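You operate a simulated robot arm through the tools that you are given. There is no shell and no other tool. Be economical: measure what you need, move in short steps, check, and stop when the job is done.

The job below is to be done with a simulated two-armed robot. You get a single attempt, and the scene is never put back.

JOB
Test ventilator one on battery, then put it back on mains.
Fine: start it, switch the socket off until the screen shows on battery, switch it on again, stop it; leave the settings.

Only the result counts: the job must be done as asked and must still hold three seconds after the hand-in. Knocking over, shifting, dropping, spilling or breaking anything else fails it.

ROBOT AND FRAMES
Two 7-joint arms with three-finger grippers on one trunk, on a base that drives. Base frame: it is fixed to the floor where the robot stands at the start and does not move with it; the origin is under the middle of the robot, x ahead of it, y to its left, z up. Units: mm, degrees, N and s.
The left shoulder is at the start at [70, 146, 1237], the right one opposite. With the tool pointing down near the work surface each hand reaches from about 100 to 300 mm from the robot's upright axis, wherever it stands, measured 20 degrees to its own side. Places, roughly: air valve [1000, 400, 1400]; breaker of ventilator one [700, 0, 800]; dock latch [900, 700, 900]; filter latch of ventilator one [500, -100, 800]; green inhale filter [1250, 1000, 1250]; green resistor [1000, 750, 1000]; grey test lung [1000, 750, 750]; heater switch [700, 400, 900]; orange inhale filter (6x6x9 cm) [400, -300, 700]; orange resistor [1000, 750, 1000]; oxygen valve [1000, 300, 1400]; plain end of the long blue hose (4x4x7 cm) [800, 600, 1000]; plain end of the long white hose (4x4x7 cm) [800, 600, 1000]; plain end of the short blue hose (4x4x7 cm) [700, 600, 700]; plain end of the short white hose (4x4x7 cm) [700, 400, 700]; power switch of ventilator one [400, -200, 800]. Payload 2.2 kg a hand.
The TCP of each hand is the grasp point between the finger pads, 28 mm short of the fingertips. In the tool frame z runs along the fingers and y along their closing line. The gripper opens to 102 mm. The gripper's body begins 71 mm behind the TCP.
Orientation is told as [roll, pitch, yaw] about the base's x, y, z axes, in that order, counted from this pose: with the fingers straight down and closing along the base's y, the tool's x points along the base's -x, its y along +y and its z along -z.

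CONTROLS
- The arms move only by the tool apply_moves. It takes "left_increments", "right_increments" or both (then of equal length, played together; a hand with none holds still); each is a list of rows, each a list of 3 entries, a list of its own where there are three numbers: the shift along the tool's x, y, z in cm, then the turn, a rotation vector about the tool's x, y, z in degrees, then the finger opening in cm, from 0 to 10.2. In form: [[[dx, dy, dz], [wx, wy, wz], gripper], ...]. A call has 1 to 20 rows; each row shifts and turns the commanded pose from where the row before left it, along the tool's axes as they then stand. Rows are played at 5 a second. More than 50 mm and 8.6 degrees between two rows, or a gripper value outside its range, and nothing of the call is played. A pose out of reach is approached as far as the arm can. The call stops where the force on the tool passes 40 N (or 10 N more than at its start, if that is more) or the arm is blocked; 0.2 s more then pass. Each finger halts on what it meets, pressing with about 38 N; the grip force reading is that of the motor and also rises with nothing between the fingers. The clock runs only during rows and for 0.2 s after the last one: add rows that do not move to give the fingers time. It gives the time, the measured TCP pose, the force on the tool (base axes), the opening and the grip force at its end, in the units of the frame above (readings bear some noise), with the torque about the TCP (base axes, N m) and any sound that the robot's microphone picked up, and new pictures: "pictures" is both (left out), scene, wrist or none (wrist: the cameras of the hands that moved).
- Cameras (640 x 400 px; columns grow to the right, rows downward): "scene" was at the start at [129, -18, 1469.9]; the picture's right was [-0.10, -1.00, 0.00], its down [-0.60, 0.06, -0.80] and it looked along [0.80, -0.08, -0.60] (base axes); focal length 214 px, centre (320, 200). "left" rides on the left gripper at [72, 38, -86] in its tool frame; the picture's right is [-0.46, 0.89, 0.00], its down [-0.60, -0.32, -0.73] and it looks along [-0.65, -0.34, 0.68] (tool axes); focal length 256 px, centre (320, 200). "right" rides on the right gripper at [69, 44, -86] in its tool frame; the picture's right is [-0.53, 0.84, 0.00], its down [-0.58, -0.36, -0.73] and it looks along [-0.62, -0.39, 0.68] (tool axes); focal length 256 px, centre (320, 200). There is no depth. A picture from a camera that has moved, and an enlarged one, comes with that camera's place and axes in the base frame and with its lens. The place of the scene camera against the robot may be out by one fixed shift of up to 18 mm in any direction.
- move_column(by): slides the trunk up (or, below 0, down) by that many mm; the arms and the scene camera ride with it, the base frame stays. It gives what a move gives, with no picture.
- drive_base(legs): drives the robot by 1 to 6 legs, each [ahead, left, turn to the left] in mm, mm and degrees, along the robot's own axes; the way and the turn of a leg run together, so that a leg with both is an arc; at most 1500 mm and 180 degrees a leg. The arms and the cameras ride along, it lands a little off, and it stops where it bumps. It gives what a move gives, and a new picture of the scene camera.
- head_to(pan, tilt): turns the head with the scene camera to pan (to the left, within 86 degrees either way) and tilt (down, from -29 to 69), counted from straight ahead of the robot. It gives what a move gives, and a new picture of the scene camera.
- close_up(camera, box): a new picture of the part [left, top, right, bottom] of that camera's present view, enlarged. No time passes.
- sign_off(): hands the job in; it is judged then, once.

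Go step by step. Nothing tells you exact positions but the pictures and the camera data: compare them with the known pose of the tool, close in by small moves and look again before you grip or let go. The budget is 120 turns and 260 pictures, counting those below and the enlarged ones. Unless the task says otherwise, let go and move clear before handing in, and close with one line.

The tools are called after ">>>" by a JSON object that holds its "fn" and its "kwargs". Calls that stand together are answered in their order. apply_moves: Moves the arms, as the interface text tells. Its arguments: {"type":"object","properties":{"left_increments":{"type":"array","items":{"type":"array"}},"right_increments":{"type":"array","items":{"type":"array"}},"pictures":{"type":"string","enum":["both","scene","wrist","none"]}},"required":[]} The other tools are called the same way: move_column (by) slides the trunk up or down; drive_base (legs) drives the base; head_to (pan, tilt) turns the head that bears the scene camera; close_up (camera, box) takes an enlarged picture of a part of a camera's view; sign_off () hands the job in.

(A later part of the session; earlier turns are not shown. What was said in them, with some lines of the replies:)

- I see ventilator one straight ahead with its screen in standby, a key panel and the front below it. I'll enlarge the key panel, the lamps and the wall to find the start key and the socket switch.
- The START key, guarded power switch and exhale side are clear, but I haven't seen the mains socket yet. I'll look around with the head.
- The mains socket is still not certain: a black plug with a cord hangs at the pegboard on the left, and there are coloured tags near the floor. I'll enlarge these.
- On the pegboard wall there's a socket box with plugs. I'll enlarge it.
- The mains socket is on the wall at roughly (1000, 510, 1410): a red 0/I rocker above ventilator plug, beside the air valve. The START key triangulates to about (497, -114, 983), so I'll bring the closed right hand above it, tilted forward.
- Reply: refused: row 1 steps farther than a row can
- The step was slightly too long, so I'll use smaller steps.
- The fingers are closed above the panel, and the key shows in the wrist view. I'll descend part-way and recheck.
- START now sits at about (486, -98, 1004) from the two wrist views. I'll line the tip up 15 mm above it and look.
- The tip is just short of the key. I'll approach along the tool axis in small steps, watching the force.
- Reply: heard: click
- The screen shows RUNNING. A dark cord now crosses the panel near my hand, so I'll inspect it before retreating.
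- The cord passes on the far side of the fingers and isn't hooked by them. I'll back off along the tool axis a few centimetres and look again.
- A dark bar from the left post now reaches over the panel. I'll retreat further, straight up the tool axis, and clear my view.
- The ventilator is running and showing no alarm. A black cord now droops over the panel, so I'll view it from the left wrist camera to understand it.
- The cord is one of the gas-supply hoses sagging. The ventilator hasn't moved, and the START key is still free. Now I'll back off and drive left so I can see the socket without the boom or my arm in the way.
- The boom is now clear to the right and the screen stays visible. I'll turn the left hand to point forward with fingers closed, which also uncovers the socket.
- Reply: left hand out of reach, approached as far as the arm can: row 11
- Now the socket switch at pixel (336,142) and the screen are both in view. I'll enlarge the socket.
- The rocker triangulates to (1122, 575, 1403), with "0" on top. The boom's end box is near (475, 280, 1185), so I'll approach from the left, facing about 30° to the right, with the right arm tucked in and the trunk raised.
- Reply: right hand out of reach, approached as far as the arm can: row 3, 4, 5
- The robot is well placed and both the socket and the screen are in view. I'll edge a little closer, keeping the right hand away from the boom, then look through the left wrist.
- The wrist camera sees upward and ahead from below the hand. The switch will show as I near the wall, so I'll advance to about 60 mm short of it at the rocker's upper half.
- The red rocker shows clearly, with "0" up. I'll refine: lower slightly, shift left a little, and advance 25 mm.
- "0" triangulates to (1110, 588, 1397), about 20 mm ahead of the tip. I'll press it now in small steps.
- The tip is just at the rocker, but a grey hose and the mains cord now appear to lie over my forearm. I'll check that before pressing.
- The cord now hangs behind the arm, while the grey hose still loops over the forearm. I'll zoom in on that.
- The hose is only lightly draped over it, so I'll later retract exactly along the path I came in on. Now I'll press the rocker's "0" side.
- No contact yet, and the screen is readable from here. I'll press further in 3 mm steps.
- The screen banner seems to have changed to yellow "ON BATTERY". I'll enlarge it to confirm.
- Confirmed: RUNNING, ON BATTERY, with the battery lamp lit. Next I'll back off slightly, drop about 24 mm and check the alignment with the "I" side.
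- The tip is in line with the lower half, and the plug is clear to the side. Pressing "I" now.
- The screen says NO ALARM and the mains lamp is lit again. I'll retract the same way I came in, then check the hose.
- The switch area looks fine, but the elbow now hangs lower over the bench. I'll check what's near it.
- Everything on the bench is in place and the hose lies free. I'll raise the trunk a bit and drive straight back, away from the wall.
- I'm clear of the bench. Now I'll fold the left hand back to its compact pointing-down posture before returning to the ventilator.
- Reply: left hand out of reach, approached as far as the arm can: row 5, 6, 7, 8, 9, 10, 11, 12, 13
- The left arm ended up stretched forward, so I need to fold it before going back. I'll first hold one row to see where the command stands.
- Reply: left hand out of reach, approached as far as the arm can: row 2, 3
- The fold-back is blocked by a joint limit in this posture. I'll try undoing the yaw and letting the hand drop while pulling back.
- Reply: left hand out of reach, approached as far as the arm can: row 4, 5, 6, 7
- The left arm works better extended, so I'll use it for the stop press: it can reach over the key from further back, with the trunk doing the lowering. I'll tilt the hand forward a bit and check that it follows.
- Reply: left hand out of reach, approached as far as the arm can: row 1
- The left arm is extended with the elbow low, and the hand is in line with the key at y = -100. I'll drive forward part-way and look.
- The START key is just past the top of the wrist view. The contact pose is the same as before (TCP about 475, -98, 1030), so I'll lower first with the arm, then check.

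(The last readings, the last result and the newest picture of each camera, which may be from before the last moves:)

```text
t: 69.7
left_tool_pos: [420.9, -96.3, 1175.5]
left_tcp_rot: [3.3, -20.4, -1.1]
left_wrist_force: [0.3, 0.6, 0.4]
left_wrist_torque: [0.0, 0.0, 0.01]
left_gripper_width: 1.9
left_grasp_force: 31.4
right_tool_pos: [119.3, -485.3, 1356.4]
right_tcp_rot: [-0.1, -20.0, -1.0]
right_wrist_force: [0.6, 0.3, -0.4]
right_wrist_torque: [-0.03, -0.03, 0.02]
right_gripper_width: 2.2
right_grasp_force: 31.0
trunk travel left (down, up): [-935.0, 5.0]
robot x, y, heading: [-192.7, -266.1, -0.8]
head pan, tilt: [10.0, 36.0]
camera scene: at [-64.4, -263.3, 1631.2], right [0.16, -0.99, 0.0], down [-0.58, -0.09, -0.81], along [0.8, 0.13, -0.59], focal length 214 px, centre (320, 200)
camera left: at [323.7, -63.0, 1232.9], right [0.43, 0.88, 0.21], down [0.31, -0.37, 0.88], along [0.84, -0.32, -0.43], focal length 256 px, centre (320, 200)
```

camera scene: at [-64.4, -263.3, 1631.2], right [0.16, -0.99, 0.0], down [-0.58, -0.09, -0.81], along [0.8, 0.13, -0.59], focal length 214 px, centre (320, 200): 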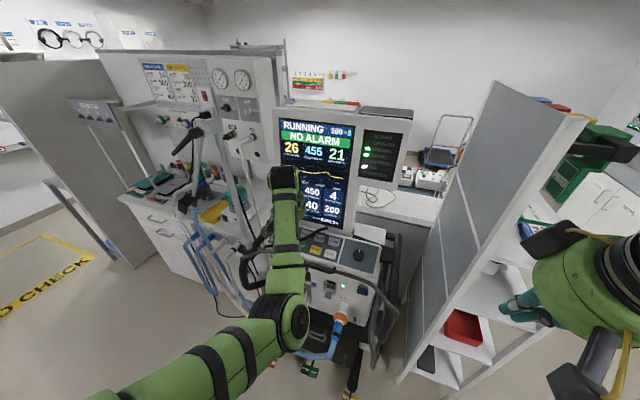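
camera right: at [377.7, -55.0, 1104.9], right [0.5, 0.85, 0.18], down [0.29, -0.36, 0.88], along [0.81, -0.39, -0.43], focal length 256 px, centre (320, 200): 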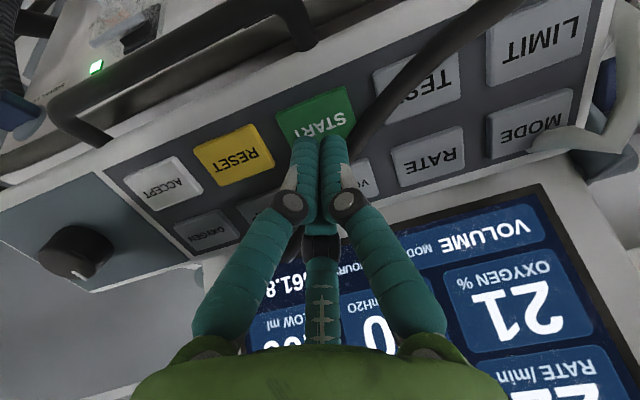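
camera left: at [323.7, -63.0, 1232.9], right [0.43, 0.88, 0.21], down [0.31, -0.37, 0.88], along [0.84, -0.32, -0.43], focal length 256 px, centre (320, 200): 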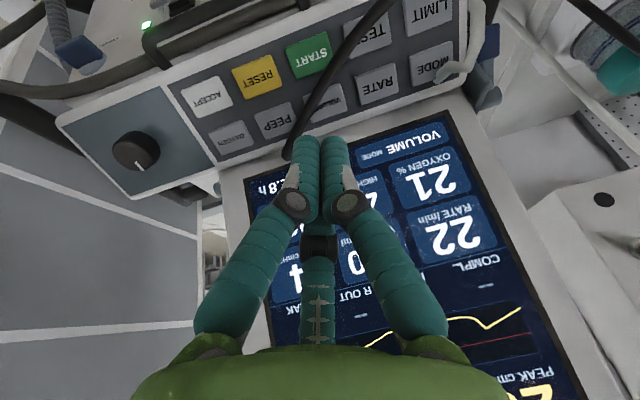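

The view is good: START is free next to the hose. I'll descend most of the way along the tool axis and recheck.

>>> {"fn": "apply_moves", "kwargs": {"left_increments": [[[-0.1, -0.45, 3.4], [0, 0, 0], 0], [[-0.1, -0.45, 3.4], [0, 0, 0], 0], [[-0.1, -0.45, 3.4], [0, 0, 0], 0], [[0, 0, 0], [0, 0, 0], 0]], "pictures": "both"}}

```text
t: 70.7
left_tool_pos: [461.9, -105.4, 1084.1]
left_tcp_rot: [3.3, -20.2, -1.0]
left_wrist_force: [0.1, 0.0, 0.6]
left_wrist_torque: [0.05, 0.02, 0.01]
left_gripper_width: 2.1
left_grasp_force: 31.2
right_tool_pos: [121.9, -484.4, 1355.2]
right_tcp_rot: [0.0, -20.0, -0.9]
right_wrist_force: [-0.5, -0.4, -0.4]
right_wrist_torque: [0.0, -0.06, -0.04]
right_gripper_width: 2.3
right_grasp_force: 32.3
trunk travel left (down, up): [-935.0, 5.0]
robot x, y, heading: [-192.9, -265.8, -1.1]
head pan, tilt: [10.0, 36.0]
camera scene: at [-63.3, -263.4, 1631.1], right [0.16, -0.99, 0.0], down [-0.58, -0.09, -0.81], along [0.8, 0.13, -0.59], focal length 214 px, centre (320, 200)
camera left: at [364.5, -70.9, 1139.8], right [0.44, 0.88, 0.21], down [0.31, -0.37, 0.88], along [0.84, -0.32, -0.43], focal length 256 px, centre (320, 200)
```

scene: 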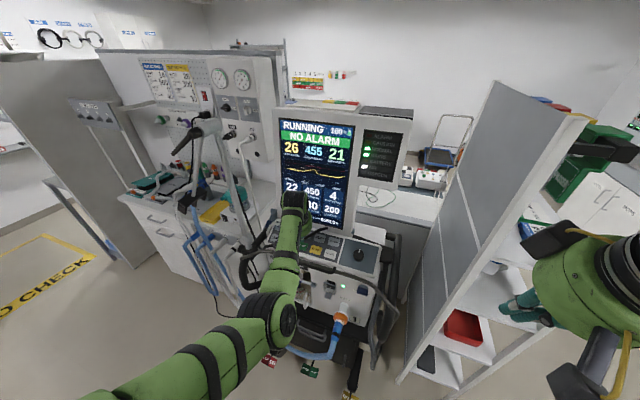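
left: 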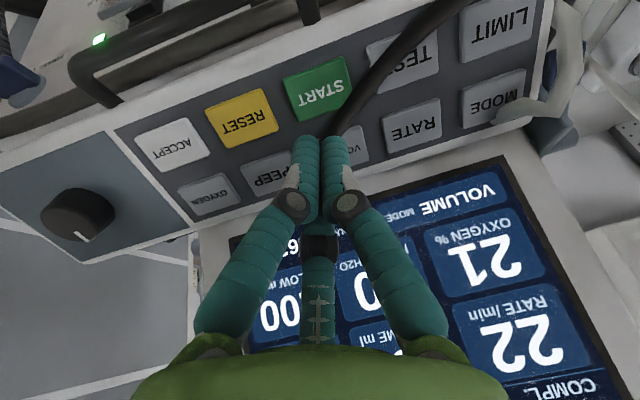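

Well aligned: START is straight ahead of the tips. I'll close most of the gap, then press.

>>> {"fn": "apply_moves", "kwargs": {"left_increments": [[[0.2, -0.1, 2.0], [0, 0, 0], 0], [[0.2, -0.1, 2.0], [0, 0, 0], 0], [[0, 0, 0], [0, 0, 0], 0]], "pictures": "wrist"}}

```text
t: 71.5
left_tool_pos: [471.2, -105.6, 1041.4]
left_tcp_rot: [3.3, -20.3, -1.1]
left_wrist_force: [0.1, 1.1, 0.0]
left_wrist_torque: [0.01, -0.02, -0.02]
left_gripper_width: 1.9
left_grasp_force: 31.0
right_tool_pos: [120.9, -484.0, 1355.5]
right_tcp_rot: [0.1, -20.2, -1.0]
right_wrist_force: [0.1, 0.8, 0.5]
right_wrist_torque: [0.02, 0.02, 0.0]
right_gripper_width: 2.0
right_grasp_force: 31.5
trunk travel left (down, up): [-935.0, 5.0]
robot x, y, heading: [-192.5, -266.8, -1.1]
head pan, tilt: [10.0, 36.0]
camera left: at [374.3, -70.9, 1098.8], right [0.44, 0.88, 0.21], down [0.31, -0.37, 0.88], along [0.84, -0.32, -0.43], focal length 256 px, centre (320, 200)
```

left: 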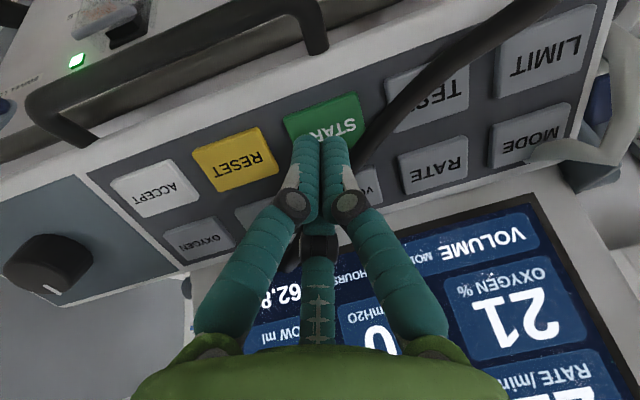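

The tips are over START, clear of the hose. Pressing in small steps as before.

>>> {"fn": "apply_moves", "kwargs": {"left_increments": [[[0.1, 0, 0.5], [0, 0, 0], 0], [[0.1, 0, 0.4], [0, 0, 0], 0], [[0, 0, 0.4], [0, 0, 0], 0], [[0, 0, 0], [0, 0, 0], 0]], "pictures": "both"}}

>>> {"fn": "close_up", "kwargs": {"camera": "scene", "box": [250, 90, 430, 260]}}

```text
t: 72.5
left_tool_pos: [474.7, -104.3, 1030.2]
left_tcp_rot: [3.2, -20.4, -1.1]
left_wrist_force: [-0.1, 0.1, 0.6]
left_wrist_torque: [-0.01, -0.01, -0.01]
left_gripper_width: 2.2
left_grasp_force: 31.7
right_tool_pos: [121.0, -484.5, 1356.9]
right_tcp_rot: [0.0, -20.1, -1.1]
right_wrist_force: [0.5, 0.2, 0.4]
right_wrist_torque: [-0.01, 0.04, 0.03]
right_gripper_width: 2.0
right_grasp_force: 31.0
trunk travel left (down, up): [-935.0, 5.0]
robot x, y, heading: [-191.6, -265.8, -1.2]
head pan, tilt: [10.0, 36.0]
heard: click
camera scene: at [-63.6, -263.3, 1631.2], right [0.16, -0.99, 0.0], down [-0.58, -0.09, -0.81], along [0.8, 0.13, -0.59], focal length 214 px, centre (320, 200)
camera left: at [376.6, -70.5, 1088.1], right [0.44, 0.88, 0.21], down [0.31, -0.37, 0.88], along [0.84, -0.32, -0.43], focal length 256 px, centre (320, 200)
```

scene: 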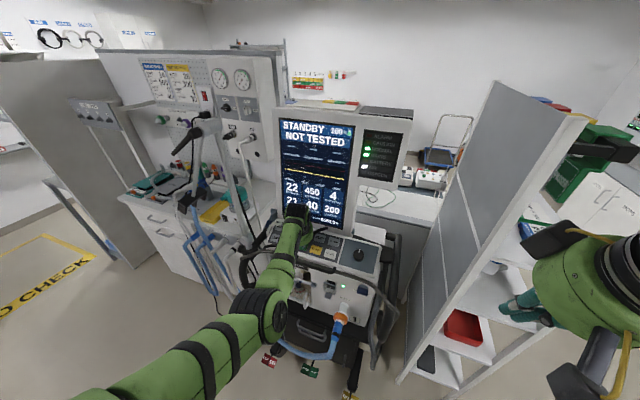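
left: 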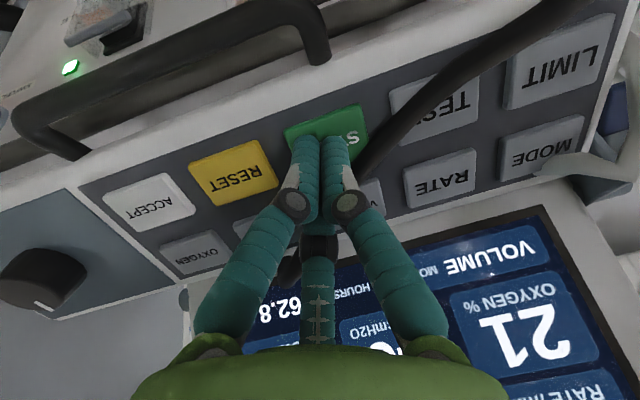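

```text
2.35 times, centred on (340, 175) of scene
camera zoom: at [-63.6, -263.3, 1631.2], right [0.16, -0.99, 0.0], down [-0.58, -0.09, -0.81], along [0.8, 0.13, -0.59], focal length 505 px, centre (273, 259)
```

zoom: 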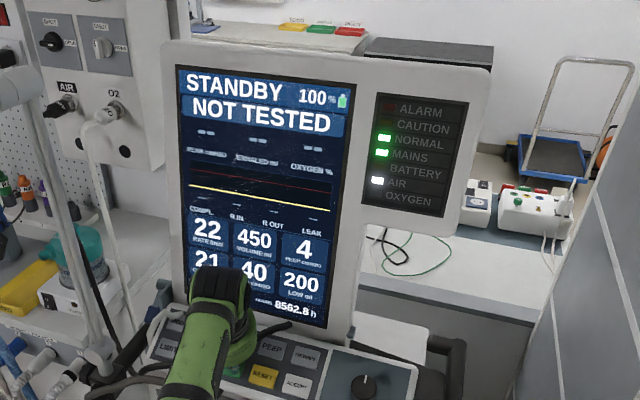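

STANDBY again, with the mains and normal lamps on and the settings unchanged (22/450/4/21/40/200). I'll back off along the same path and drive clear.

>>> {"fn": "apply_moves", "kwargs": {"left_increments": [[[0, 0, -1.5], [0, 0, 0], 0], [[0, 0, -3.5], [0, 0, 0], 0], [[0, 0.3, -3.5], [0, 0, 0], 0], [[0, 0.3, -3.5], [0, 0, 0], 0], [[0, 0.3, -3.5], [0, 0, 0], 0], [[0, 0, 0], [0, 0, 0], 0]], "pictures": "none"}}

>>> {"fn": "drive_base", "kwargs": {"legs": [[-220, 0, 0]]}}

>>> {"fn": "close_up", "kwargs": {"camera": "scene", "box": [110, 40, 430, 340]}}

```text
t: 73.9
left_tool_pos: [418.6, -106.4, 1176.9]
left_tcp_rot: [3.3, -20.3, -1.1]
left_wrist_force: [0.5, -0.4, 0.4]
left_wrist_torque: [-0.01, 0.02, -0.01]
left_gripper_width: 2.0
left_grasp_force: 31.3
right_tool_pos: [121.2, -484.2, 1355.6]
right_tcp_rot: [0.1, -20.0, -1.1]
right_wrist_force: [1.1, 0.0, 0.8]
right_wrist_torque: [-0.03, 0.0, -0.04]
right_gripper_width: 2.0
right_grasp_force: 31.4
trunk travel left (down, up): [-935.0, 5.0]
robot x, y, heading: [-194.8, -269.4, -1.2]
head pan, tilt: [10.0, 36.0]
```

```text
t: 75.6
left_tool_pos: [206.5, -101.5, 1174.1]
left_tcp_rot: [3.3, -20.1, -1.0]
left_wrist_force: [0.0, -0.2, 0.2]
left_wrist_torque: [0.0, -0.01, 0.04]
left_gripper_width: 2.0
left_grasp_force: 31.4
right_tool_pos: [-89.4, -480.2, 1355.0]
right_tcp_rot: [0.0, -19.9, -0.9]
right_wrist_force: [0.3, 0.2, 0.3]
right_wrist_torque: [0.0, 0.05, -0.01]
right_gripper_width: 2.1
right_grasp_force: 31.7
trunk travel left (down, up): [-935.0, 5.0]
robot x, y, heading: [-407.6, -264.5, -0.8]
head pan, tilt: [10.0, 36.0]
camera scene: at [-273.6, -259.7, 1630.6], right [0.16, -0.99, 0.0], down [-0.58, -0.09, -0.81], along [0.8, 0.13, -0.59], focal length 214 px, centre (320, 200)
```

scene: 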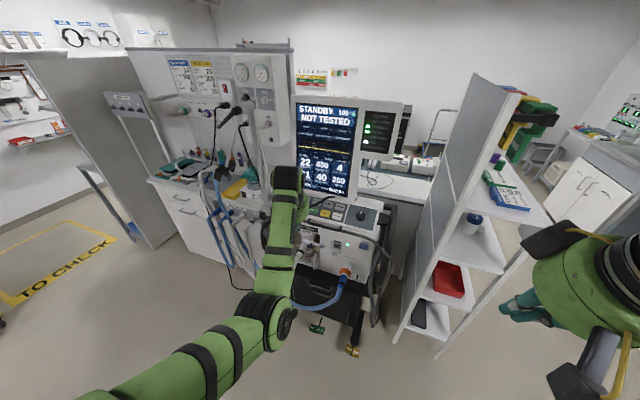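

```text
1.33 times, centred on (270, 190) of scene
camera zoom: at [-273.6, -259.7, 1630.6], right [0.16, -0.99, 0.0], down [-0.58, -0.09, -0.81], along [0.8, 0.13, -0.59], focal length 286 px, centre (387, 213)
```

zoom: 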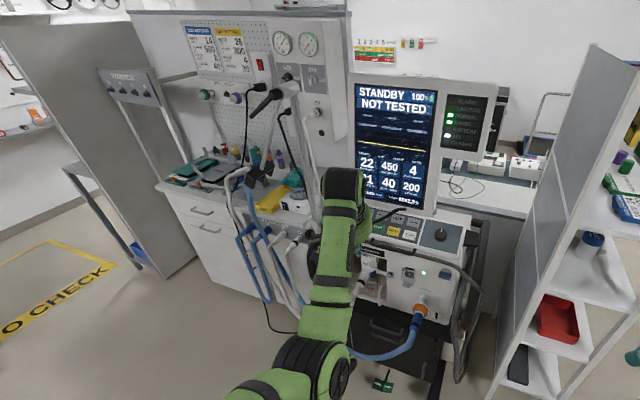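

The robot is clear, ventilator one is in STANDBY on mains, and nothing else looks disturbed, so I'm handing in.

>>> {"fn": "sign_off", "kwargs": {}}

```text
The job is handed in.
```

Ventilator one was started, ran with the socket off until the screen showed ON BATTERY, was put back on mains, and was stopped; it is now in STANDBY with its settings unchanged.
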